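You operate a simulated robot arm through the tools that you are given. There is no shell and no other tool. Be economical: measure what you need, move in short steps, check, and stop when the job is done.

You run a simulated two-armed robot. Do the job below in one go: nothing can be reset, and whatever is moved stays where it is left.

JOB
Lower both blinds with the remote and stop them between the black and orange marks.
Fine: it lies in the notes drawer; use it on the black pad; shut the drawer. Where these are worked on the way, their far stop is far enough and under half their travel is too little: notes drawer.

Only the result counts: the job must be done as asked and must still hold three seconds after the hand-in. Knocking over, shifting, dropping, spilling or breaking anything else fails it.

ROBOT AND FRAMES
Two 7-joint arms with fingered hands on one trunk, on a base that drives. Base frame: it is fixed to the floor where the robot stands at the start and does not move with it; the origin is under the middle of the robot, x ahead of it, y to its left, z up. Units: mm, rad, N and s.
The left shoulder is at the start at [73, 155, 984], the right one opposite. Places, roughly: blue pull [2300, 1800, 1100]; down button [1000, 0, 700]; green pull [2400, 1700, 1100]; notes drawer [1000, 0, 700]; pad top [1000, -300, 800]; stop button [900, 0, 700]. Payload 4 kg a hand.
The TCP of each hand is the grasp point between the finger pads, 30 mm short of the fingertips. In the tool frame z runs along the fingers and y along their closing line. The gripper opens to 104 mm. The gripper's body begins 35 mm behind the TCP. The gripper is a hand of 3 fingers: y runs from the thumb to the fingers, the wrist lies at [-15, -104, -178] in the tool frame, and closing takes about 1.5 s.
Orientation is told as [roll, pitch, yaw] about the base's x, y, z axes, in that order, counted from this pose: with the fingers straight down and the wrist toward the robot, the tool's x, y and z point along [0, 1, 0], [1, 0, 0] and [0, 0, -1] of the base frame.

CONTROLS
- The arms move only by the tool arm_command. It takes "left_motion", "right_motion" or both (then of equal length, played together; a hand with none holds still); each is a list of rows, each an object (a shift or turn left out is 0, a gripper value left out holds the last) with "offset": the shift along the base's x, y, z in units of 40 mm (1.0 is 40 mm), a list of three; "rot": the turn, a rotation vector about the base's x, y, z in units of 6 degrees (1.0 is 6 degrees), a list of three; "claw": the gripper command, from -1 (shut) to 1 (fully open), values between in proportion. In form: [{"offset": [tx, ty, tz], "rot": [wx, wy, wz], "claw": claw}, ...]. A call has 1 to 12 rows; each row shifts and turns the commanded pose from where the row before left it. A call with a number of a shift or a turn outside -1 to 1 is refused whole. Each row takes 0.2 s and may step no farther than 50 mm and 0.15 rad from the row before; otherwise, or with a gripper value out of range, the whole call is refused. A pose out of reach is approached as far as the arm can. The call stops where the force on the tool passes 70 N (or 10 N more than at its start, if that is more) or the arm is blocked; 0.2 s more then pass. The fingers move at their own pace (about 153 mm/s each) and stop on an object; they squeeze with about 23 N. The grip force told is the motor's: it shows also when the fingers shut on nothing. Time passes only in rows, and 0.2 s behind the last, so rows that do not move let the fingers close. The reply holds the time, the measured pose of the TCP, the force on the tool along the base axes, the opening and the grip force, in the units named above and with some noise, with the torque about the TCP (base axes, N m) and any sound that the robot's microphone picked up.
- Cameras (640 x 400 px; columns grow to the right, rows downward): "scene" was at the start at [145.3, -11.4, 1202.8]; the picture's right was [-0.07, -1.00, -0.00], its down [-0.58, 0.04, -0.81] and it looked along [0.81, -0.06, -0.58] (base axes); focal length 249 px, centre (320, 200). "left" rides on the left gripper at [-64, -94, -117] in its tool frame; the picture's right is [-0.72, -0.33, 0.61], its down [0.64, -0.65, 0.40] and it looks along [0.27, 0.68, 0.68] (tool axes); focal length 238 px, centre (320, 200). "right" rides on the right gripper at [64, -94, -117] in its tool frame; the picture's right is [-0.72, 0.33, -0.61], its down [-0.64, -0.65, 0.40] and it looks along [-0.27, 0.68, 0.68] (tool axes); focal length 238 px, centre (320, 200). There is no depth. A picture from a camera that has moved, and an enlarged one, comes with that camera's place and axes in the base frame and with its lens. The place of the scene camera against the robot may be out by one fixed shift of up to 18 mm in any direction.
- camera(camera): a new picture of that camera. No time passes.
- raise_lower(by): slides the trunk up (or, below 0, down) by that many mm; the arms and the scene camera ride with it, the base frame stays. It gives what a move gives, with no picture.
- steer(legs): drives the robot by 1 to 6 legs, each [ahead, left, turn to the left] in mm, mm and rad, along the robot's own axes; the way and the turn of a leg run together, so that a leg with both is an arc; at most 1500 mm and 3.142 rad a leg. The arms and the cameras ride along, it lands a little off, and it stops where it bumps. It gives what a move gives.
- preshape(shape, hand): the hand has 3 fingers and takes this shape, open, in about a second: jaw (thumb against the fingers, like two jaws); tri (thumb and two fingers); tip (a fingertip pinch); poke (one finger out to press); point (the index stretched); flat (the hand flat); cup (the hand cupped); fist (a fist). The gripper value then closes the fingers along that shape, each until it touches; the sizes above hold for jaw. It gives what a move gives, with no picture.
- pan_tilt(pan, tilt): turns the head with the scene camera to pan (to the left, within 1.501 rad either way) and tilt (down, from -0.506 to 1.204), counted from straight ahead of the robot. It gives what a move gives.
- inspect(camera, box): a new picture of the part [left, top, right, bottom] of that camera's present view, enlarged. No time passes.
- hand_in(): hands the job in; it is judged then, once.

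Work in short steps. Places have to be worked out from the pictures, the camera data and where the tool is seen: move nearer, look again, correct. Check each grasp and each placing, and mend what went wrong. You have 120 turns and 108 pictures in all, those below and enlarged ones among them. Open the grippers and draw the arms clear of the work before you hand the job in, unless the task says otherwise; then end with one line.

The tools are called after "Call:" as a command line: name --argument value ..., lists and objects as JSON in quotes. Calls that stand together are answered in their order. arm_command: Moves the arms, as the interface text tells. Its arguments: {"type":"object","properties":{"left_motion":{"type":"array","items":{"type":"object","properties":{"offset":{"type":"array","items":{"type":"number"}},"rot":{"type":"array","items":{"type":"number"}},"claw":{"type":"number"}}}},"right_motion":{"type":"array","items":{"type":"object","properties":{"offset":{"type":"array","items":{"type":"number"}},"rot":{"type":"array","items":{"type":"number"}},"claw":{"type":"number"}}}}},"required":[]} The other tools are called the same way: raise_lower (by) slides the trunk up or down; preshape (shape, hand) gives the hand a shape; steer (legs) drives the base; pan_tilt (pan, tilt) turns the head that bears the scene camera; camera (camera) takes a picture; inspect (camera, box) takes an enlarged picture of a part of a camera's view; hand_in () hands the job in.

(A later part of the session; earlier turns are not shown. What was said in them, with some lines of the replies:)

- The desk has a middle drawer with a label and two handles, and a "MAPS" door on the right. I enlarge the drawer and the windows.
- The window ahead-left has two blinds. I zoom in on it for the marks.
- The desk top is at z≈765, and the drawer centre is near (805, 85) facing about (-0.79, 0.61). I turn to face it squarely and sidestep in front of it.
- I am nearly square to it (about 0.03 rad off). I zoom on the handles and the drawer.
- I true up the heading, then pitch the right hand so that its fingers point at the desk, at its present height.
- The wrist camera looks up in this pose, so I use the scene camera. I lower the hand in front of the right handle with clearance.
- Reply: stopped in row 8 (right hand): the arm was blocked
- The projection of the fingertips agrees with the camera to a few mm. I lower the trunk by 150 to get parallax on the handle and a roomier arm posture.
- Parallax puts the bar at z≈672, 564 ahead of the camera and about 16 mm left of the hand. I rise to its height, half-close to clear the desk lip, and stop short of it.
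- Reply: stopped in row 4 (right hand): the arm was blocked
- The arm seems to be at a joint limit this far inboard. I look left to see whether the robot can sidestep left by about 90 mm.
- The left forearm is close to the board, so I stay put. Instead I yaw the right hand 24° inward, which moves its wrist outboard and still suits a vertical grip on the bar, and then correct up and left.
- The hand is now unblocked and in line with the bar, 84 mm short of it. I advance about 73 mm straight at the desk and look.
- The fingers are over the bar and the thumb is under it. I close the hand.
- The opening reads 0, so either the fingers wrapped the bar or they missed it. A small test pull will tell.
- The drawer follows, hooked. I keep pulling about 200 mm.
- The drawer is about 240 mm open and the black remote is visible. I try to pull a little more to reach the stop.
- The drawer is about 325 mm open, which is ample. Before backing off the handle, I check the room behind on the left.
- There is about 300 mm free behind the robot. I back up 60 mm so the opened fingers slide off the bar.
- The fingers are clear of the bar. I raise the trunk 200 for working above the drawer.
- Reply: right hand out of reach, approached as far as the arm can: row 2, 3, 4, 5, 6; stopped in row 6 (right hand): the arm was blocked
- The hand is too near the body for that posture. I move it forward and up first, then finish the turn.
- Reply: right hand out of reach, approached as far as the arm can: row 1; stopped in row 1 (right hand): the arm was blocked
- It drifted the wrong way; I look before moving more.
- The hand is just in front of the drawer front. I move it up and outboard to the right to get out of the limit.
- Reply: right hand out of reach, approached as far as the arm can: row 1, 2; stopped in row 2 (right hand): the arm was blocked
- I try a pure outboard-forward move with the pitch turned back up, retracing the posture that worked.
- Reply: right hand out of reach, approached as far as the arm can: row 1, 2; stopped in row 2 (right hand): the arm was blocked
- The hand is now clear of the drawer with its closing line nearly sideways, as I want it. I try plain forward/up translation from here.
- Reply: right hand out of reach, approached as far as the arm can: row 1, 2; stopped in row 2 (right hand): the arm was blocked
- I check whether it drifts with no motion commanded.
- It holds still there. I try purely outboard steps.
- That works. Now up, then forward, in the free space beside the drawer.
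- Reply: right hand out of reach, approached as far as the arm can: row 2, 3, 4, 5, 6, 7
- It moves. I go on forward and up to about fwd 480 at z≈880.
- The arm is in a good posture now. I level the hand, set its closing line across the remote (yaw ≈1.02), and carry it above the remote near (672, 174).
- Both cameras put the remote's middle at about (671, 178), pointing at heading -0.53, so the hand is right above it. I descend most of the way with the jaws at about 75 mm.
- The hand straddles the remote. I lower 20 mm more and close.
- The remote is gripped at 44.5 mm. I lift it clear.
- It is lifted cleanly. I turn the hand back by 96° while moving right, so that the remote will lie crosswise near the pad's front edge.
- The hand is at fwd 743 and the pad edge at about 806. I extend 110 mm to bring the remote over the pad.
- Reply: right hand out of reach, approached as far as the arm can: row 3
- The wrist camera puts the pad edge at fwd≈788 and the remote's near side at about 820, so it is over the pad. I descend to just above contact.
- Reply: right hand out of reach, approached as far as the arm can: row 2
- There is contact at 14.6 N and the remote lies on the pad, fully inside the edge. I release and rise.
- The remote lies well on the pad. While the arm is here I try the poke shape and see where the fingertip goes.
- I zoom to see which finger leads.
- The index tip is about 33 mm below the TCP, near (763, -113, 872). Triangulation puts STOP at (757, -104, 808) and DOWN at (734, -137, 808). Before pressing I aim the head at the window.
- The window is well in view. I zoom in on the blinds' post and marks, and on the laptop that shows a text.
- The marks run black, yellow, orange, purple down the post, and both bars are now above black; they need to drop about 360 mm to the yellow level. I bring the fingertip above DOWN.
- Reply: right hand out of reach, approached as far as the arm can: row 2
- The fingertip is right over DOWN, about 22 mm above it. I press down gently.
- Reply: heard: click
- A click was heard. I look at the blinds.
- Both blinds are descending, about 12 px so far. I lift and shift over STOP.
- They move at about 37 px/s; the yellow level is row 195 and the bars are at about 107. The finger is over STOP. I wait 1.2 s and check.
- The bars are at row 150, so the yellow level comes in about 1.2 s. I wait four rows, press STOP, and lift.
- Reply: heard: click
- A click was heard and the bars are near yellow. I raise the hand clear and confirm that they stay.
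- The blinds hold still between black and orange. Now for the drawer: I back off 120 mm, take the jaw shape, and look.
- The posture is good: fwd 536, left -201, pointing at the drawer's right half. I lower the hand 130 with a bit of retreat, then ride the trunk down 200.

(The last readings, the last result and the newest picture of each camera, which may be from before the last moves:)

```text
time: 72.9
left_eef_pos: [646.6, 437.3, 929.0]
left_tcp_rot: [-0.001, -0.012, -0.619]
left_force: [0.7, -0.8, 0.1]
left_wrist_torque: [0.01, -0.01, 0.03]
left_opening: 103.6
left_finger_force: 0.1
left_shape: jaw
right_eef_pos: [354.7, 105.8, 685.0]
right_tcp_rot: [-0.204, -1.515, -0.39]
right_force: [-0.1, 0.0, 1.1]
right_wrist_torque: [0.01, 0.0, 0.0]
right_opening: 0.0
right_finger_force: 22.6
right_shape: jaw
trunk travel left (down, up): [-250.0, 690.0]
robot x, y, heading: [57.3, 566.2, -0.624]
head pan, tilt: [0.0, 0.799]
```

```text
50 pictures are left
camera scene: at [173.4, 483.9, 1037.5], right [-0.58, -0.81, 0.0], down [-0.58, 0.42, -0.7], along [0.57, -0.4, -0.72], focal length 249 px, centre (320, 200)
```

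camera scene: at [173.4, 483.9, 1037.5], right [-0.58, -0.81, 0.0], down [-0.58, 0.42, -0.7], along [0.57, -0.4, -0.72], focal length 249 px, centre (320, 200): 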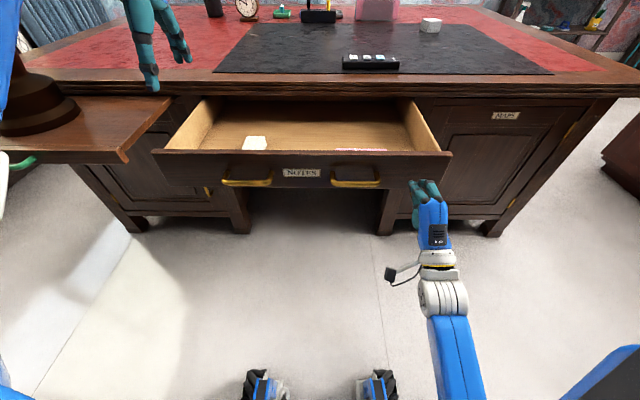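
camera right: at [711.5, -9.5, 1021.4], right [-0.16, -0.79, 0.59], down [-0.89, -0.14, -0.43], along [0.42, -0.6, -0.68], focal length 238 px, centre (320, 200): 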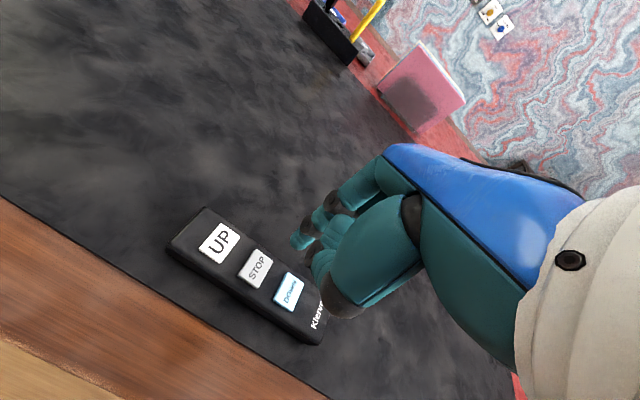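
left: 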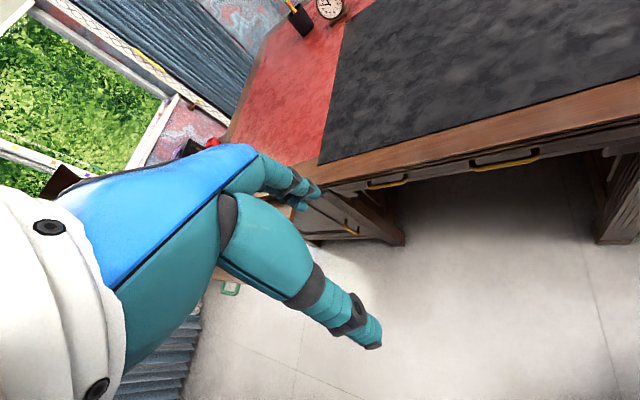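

The fingertips are at the panel's height but near its right end. I shift 30 mm left while advancing and push about 230 mm.

Call:
arm_command --right_motion '[{"offset": [0.44, 0.6, 0]}, {"offset": [0.73, -0.525, 0]}, {"offset": [0.73, -0.525, 0]}, {"offset": [0.73, -0.525, 0]}, {"offset": [0.73, -0.525, 0]}, {"offset": [0.73, -0.525, 0]}, {"offset": [0.73, -0.525, 0]}, {}]'

Call:
camera --camera "scene"

```text
time: 74.7
left_eef_pos: [646.9, 435.7, 927.7]
left_tcp_rot: [-0.001, -0.009, -0.619]
left_force: [0.3, 0.4, 0.4]
left_wrist_torque: [-0.01, -0.01, -0.01]
left_opening: 103.8
left_finger_force: 0.0
left_shape: jaw
right_eef_pos: [546.8, 2.4, 683.0]
right_tcp_rot: [-0.196, -1.516, -0.396]
right_force: [-0.5, -0.4, -0.5]
right_wrist_torque: [-0.01, -0.05, 0.0]
right_opening: 0.1
right_finger_force: 22.3
right_shape: jaw
trunk travel left (down, up): [-250.0, 690.0]
robot x, y, heading: [59.2, 563.1, -0.62]
head pan, tilt: [0.0, 0.799]
```

```text
49 pictures are left
camera scene: at [174.0, 483.6, 1037.4], right [-0.58, -0.81, 0.0], down [-0.59, 0.42, -0.7], along [0.57, -0.4, -0.72], focal length 249 px, centre (320, 200)
```

scene: 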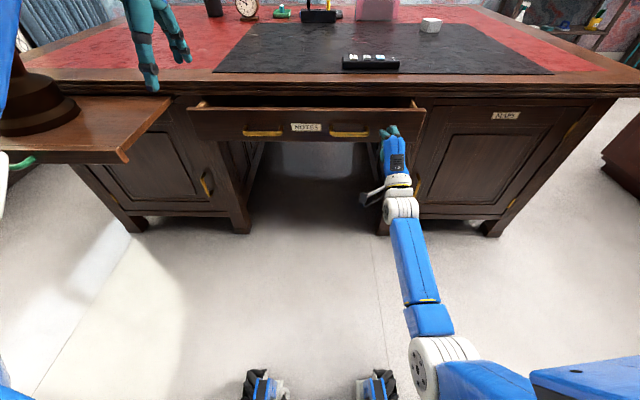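

The drawer is most of the way in and the arm still has reach. I push on.

Call:
arm_command --right_motion '[{"offset": [0.73, -0.525, 0]}, {"offset": [0.73, -0.525, 0]}, {"offset": [0.73, -0.525, 0]}, {}]'

Call:
inspect --camera "scene" --box '[180, 60, 460, 220]'

```text
time: 75.7
left_eef_pos: [645.5, 437.0, 928.3]
left_tcp_rot: [-0.001, -0.01, -0.619]
left_force: [0.6, -0.1, 0.2]
left_wrist_torque: [0.0, 0.0, 0.0]
left_opening: 103.6
left_finger_force: 0.1
left_shape: jaw
right_eef_pos: [635.9, -60.4, 683.7]
right_tcp_rot: [-0.205, -1.517, -0.386]
right_force: [-0.6, 0.1, -1.2]
right_wrist_torque: [0.0, 0.02, 0.02]
right_opening: 0.1
right_finger_force: 22.9
right_shape: jaw
trunk travel left (down, up): [-250.0, 690.0]
robot x, y, heading: [57.7, 565.9, -0.621]
head pan, tilt: [0.0, 0.799]
```

```text
2.29 times, centred on (320, 140) of scene
camera zoom: at [174.4, 483.3, 1037.3], right [-0.58, -0.81, 0.0], down [-0.59, 0.42, -0.7], along [0.57, -0.4, -0.72], focal length 569 px, centre (320, 337)
```

zoom: 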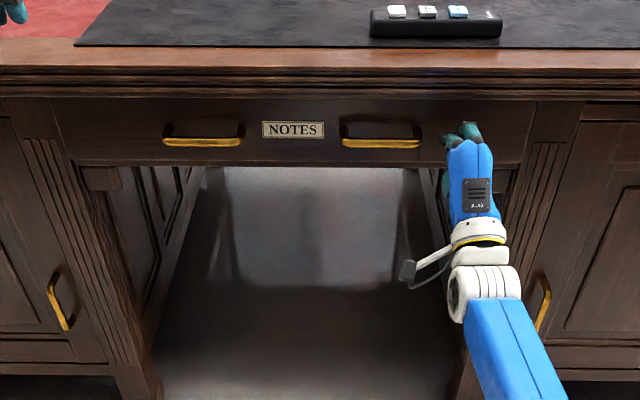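

It looks nearly shut, with no end force yet. I push in small steps until it resists.

Call:
arm_command --right_motion '[{"offset": [0.24, -0.175, 0]}, {"offset": [0.24, -0.175, 0]}, {"offset": [0.24, -0.175, 0]}, {"offset": [0.24, -0.175, 0]}]'

Call:
inspect --camera "scene" --box '[180, 60, 460, 220]'

```text
time: 76.7
left_eef_pos: [648.2, 436.6, 927.8]
left_tcp_rot: [0.0, -0.011, -0.62]
left_force: [0.5, 0.3, 0.2]
left_wrist_torque: [0.03, 0.01, 0.02]
left_opening: 103.5
left_finger_force: 0.1
left_shape: jaw
right_eef_pos: [661.6, -78.7, 688.6]
right_tcp_rot: [-0.198, -1.517, -0.393]
right_force: [-0.6, 1.6, -0.4]
right_wrist_torque: [0.0, 0.02, -0.02]
right_opening: 0.0
right_finger_force: 23.1
right_shape: jaw
right hand out of reach, approached as far as the arm can: row 3, 4
trunk travel left (down, up): [-250.0, 690.0]
robot x, y, heading: [58.5, 568.5, -0.619]
head pan, tilt: [0.0, 0.799]
```

```text
2.29 times, centred on (320, 140) of scene
camera zoom: at [174.6, 483.2, 1037.3], right [-0.58, -0.81, 0.0], down [-0.59, 0.42, -0.69], along [0.57, -0.4, -0.72], focal length 569 px, centre (320, 337)
```

zoom: 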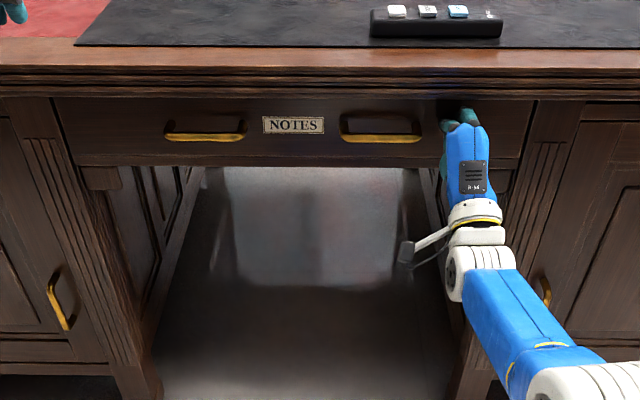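

The arm is at full reach with maybe 10–15 mm of drawer left. I draw the hand back a little, drive forward 70 mm, and push with the arm.

Call:
arm_command --right_motion '[{"offset": [-0.73, 0.525, 0]}, {"offset": [-0.73, 0.525, 0]}, {"offset": [-0.4, 0.29, -0.1]}, {}]'

Call:
steer --legs '[[70, 0, 0]]'

Call:
arm_command --right_motion '[{"offset": [0.24, -0.175, 0]}, {"offset": [0.24, -0.175, 0]}, {"offset": [0.24, -0.175, 0]}, {"offset": [0.24, -0.175, 0]}, {"offset": [0.24, -0.175, 0]}, {}]'

```text
time: 77.7
left_eef_pos: [645.8, 435.6, 928.2]
left_tcp_rot: [-0.002, -0.012, -0.618]
left_force: [0.8, -0.6, 0.5]
left_wrist_torque: [0.02, 0.0, 0.01]
left_opening: 103.7
left_finger_force: 0.1
left_shape: jaw
right_eef_pos: [584.5, -26.0, 686.3]
right_tcp_rot: [-0.198, -1.516, -0.393]
right_force: [0.7, 1.2, -0.3]
right_wrist_torque: [-0.02, 0.03, 0.01]
right_opening: 0.2
right_finger_force: 22.8
right_shape: jaw
trunk travel left (down, up): [-250.0, 690.0]
robot x, y, heading: [62.7, 573.2, -0.615]
head pan, tilt: [0.0, 0.799]
```

```text
time: 78.7
left_eef_pos: [703.4, 395.6, 926.9]
left_tcp_rot: [-0.001, -0.008, -0.621]
left_force: [0.0, 0.1, 0.0]
left_wrist_torque: [0.01, -0.03, 0.02]
left_opening: 103.7
left_finger_force: 0.0
left_shape: jaw
right_eef_pos: [640.6, -67.2, 683.3]
right_tcp_rot: [-0.187, -1.513, -0.404]
right_force: [0.2, 0.1, 0.3]
right_wrist_torque: [-0.01, -0.03, -0.01]
right_opening: 0.0
right_finger_force: 23.1
right_shape: jaw
trunk travel left (down, up): [-250.0, 690.0]
robot x, y, heading: [116.3, 527.8, -0.619]
head pan, tilt: [0.0, 0.799]
```

```text
time: 79.6
left_eef_pos: [695.5, 399.0, 930.4]
left_tcp_rot: [-0.001, -0.017, -0.622]
left_force: [0.6, 0.2, -1.0]
left_wrist_torque: [0.02, 0.05, 0.0]
left_opening: 103.9
left_finger_force: 0.2
left_shape: jaw
right_eef_pos: [666.3, -83.6, 690.6]
right_tcp_rot: [-0.22, -1.534, -0.372]
right_force: [-31.0, 22.5, 6.4]
right_wrist_torque: [-0.15, -0.28, 0.05]
right_opening: 0.2
right_finger_force: 23.4
right_shape: jaw
trunk travel left (down, up): [-250.0, 690.0]
robot x, y, heading: [119.1, 525.4, -0.62]
head pan, tilt: [0.0, 0.799]
stopped in row 4 (right hand): the force on the tool passed its limit (the readings are from after the stop); the commanded pose is now the measured one
```

The drawer now resists with more than 70 N, so it is home. I draw back and inspect.

Call:
arm_command --right_motion '[{"offset": [-0.73, 0.525, 0]}, {"offset": [-0.73, 0.525, 0]}, {"offset": [-0.73, 0.525, 0]}, {"offset": [-0.73, 0.525, 0]}, {"claw": 0.5}, {}]'

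Call:
inspect --camera "scene" --box '[180, 60, 460, 220]'

Call:
camera --camera "scene"

```text
time: 81.0
left_eef_pos: [699.9, 398.1, 930.4]
left_tcp_rot: [-0.001, -0.016, -0.621]
left_force: [-0.1, -0.8, 0.4]
left_wrist_torque: [0.01, 0.01, 0.0]
left_opening: 103.8
left_finger_force: 0.1
left_shape: jaw
right_eef_pos: [552.4, -2.5, 684.3]
right_tcp_rot: [-0.181, -1.519, -0.412]
right_force: [0.4, 0.7, -0.1]
right_wrist_torque: [0.02, 0.02, -0.02]
right_opening: 78.1
right_finger_force: 0.1
right_shape: jaw
trunk travel left (down, up): [-250.0, 690.0]
robot x, y, heading: [113.8, 528.2, -0.619]
head pan, tilt: [0.0, 0.799]
```

```text
2.29 times, centred on (320, 140) of scene
camera zoom: at [229.3, 443.9, 1037.4], right [-0.58, -0.81, 0.0], down [-0.58, 0.42, -0.7], along [0.57, -0.41, -0.72], focal length 569 px, centre (320, 337)
```

zoom: 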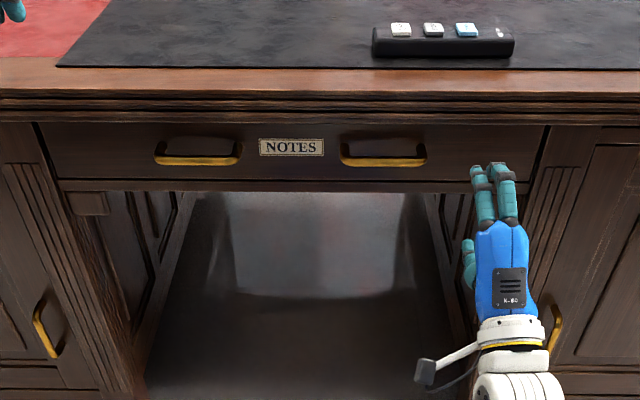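

```text
45 pictures are left
camera scene: at [229.3, 443.9, 1037.4], right [-0.58, -0.81, 0.0], down [-0.58, 0.42, -0.7], along [0.57, -0.41, -0.72], focal length 249 px, centre (320, 200)
```

scene: 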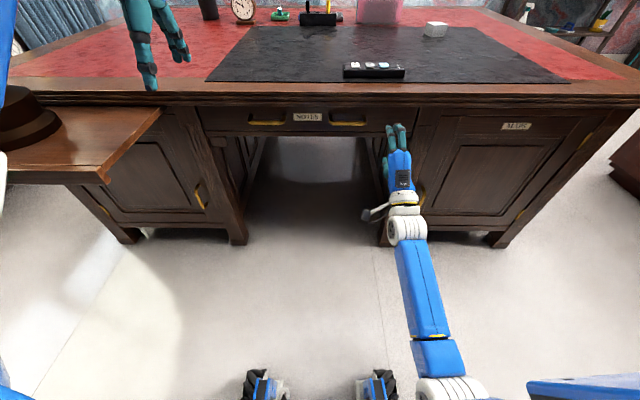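

The drawer is shut as at the start and the remote rests on the pad. I back off slightly and check the blinds once more.

Call:
steer --legs '[[-60, 0, 0]]'

Call:
pan_tilt --pan 1.17 --tilt -0.1

Call:
inspect --camera "scene" --box '[220, 80, 420, 230]'

```text
time: 82.0
left_eef_pos: [649.2, 431.8, 930.6]
left_tcp_rot: [-0.002, -0.016, -0.622]
left_force: [-0.4, 0.9, 0.4]
left_wrist_torque: [-0.01, 0.03, 0.01]
left_opening: 103.8
left_finger_force: 0.1
left_shape: jaw
right_eef_pos: [503.5, 31.6, 685.3]
right_tcp_rot: [-0.191, -1.523, -0.403]
right_force: [0.8, -0.1, -0.1]
right_wrist_torque: [0.0, 0.01, 0.01]
right_opening: 78.1
right_finger_force: 0.1
right_shape: jaw
trunk travel left (down, up): [-250.0, 690.0]
robot x, y, heading: [68.3, 560.5, -0.624]
head pan, tilt: [0.0, 0.799]
```

```text
time: 83.4
left_eef_pos: [649.5, 433.0, 930.1]
left_tcp_rot: [-0.002, -0.017, -0.624]
left_force: [-0.3, 0.4, 0.2]
left_wrist_torque: [0.0, 0.0, 0.01]
left_opening: 103.5
left_finger_force: 0.0
left_shape: jaw
right_eef_pos: [502.9, 31.1, 684.7]
right_tcp_rot: [-0.191, -1.52, -0.405]
right_force: [0.8, 0.2, -0.1]
right_wrist_torque: [0.01, 0.0, -0.01]
right_opening: 77.8
right_finger_force: 0.2
right_shape: jaw
trunk travel left (down, up): [-250.0, 690.0]
robot x, y, heading: [69.7, 559.8, -0.628]
head pan, tilt: [1.169, -0.099]
```

```text
2.67 times, centred on (320, 155) of scene
camera zoom: at [190.3, 570.4, 1118.2], right [0.52, -0.85, 0.0], down [0.08, 0.05, -1.0], along [0.85, 0.52, 0.1], focal length 664 px, centre (320, 320)
```

zoom: 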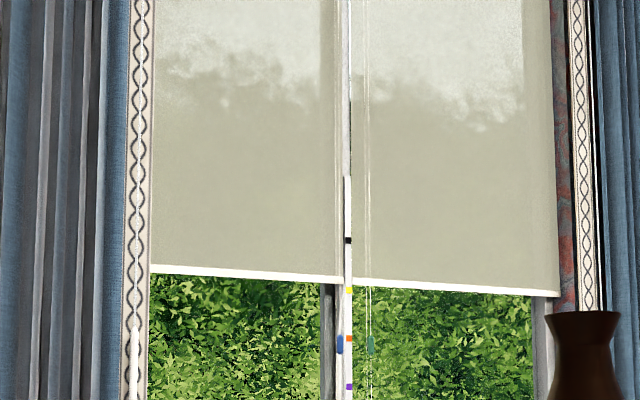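

Both bars hang still near the yellow mark, between black and orange. The drawer is shut, the remote is on the pad, and the hands are open and clear, so I hand in.

Call:
hand_in

```text
The job is handed in.
```

Both blinds were lowered with the remote on the black pad and stopped near the yellow mark, between black and orange. The notes drawer is shut, and the remote is still on the pad.
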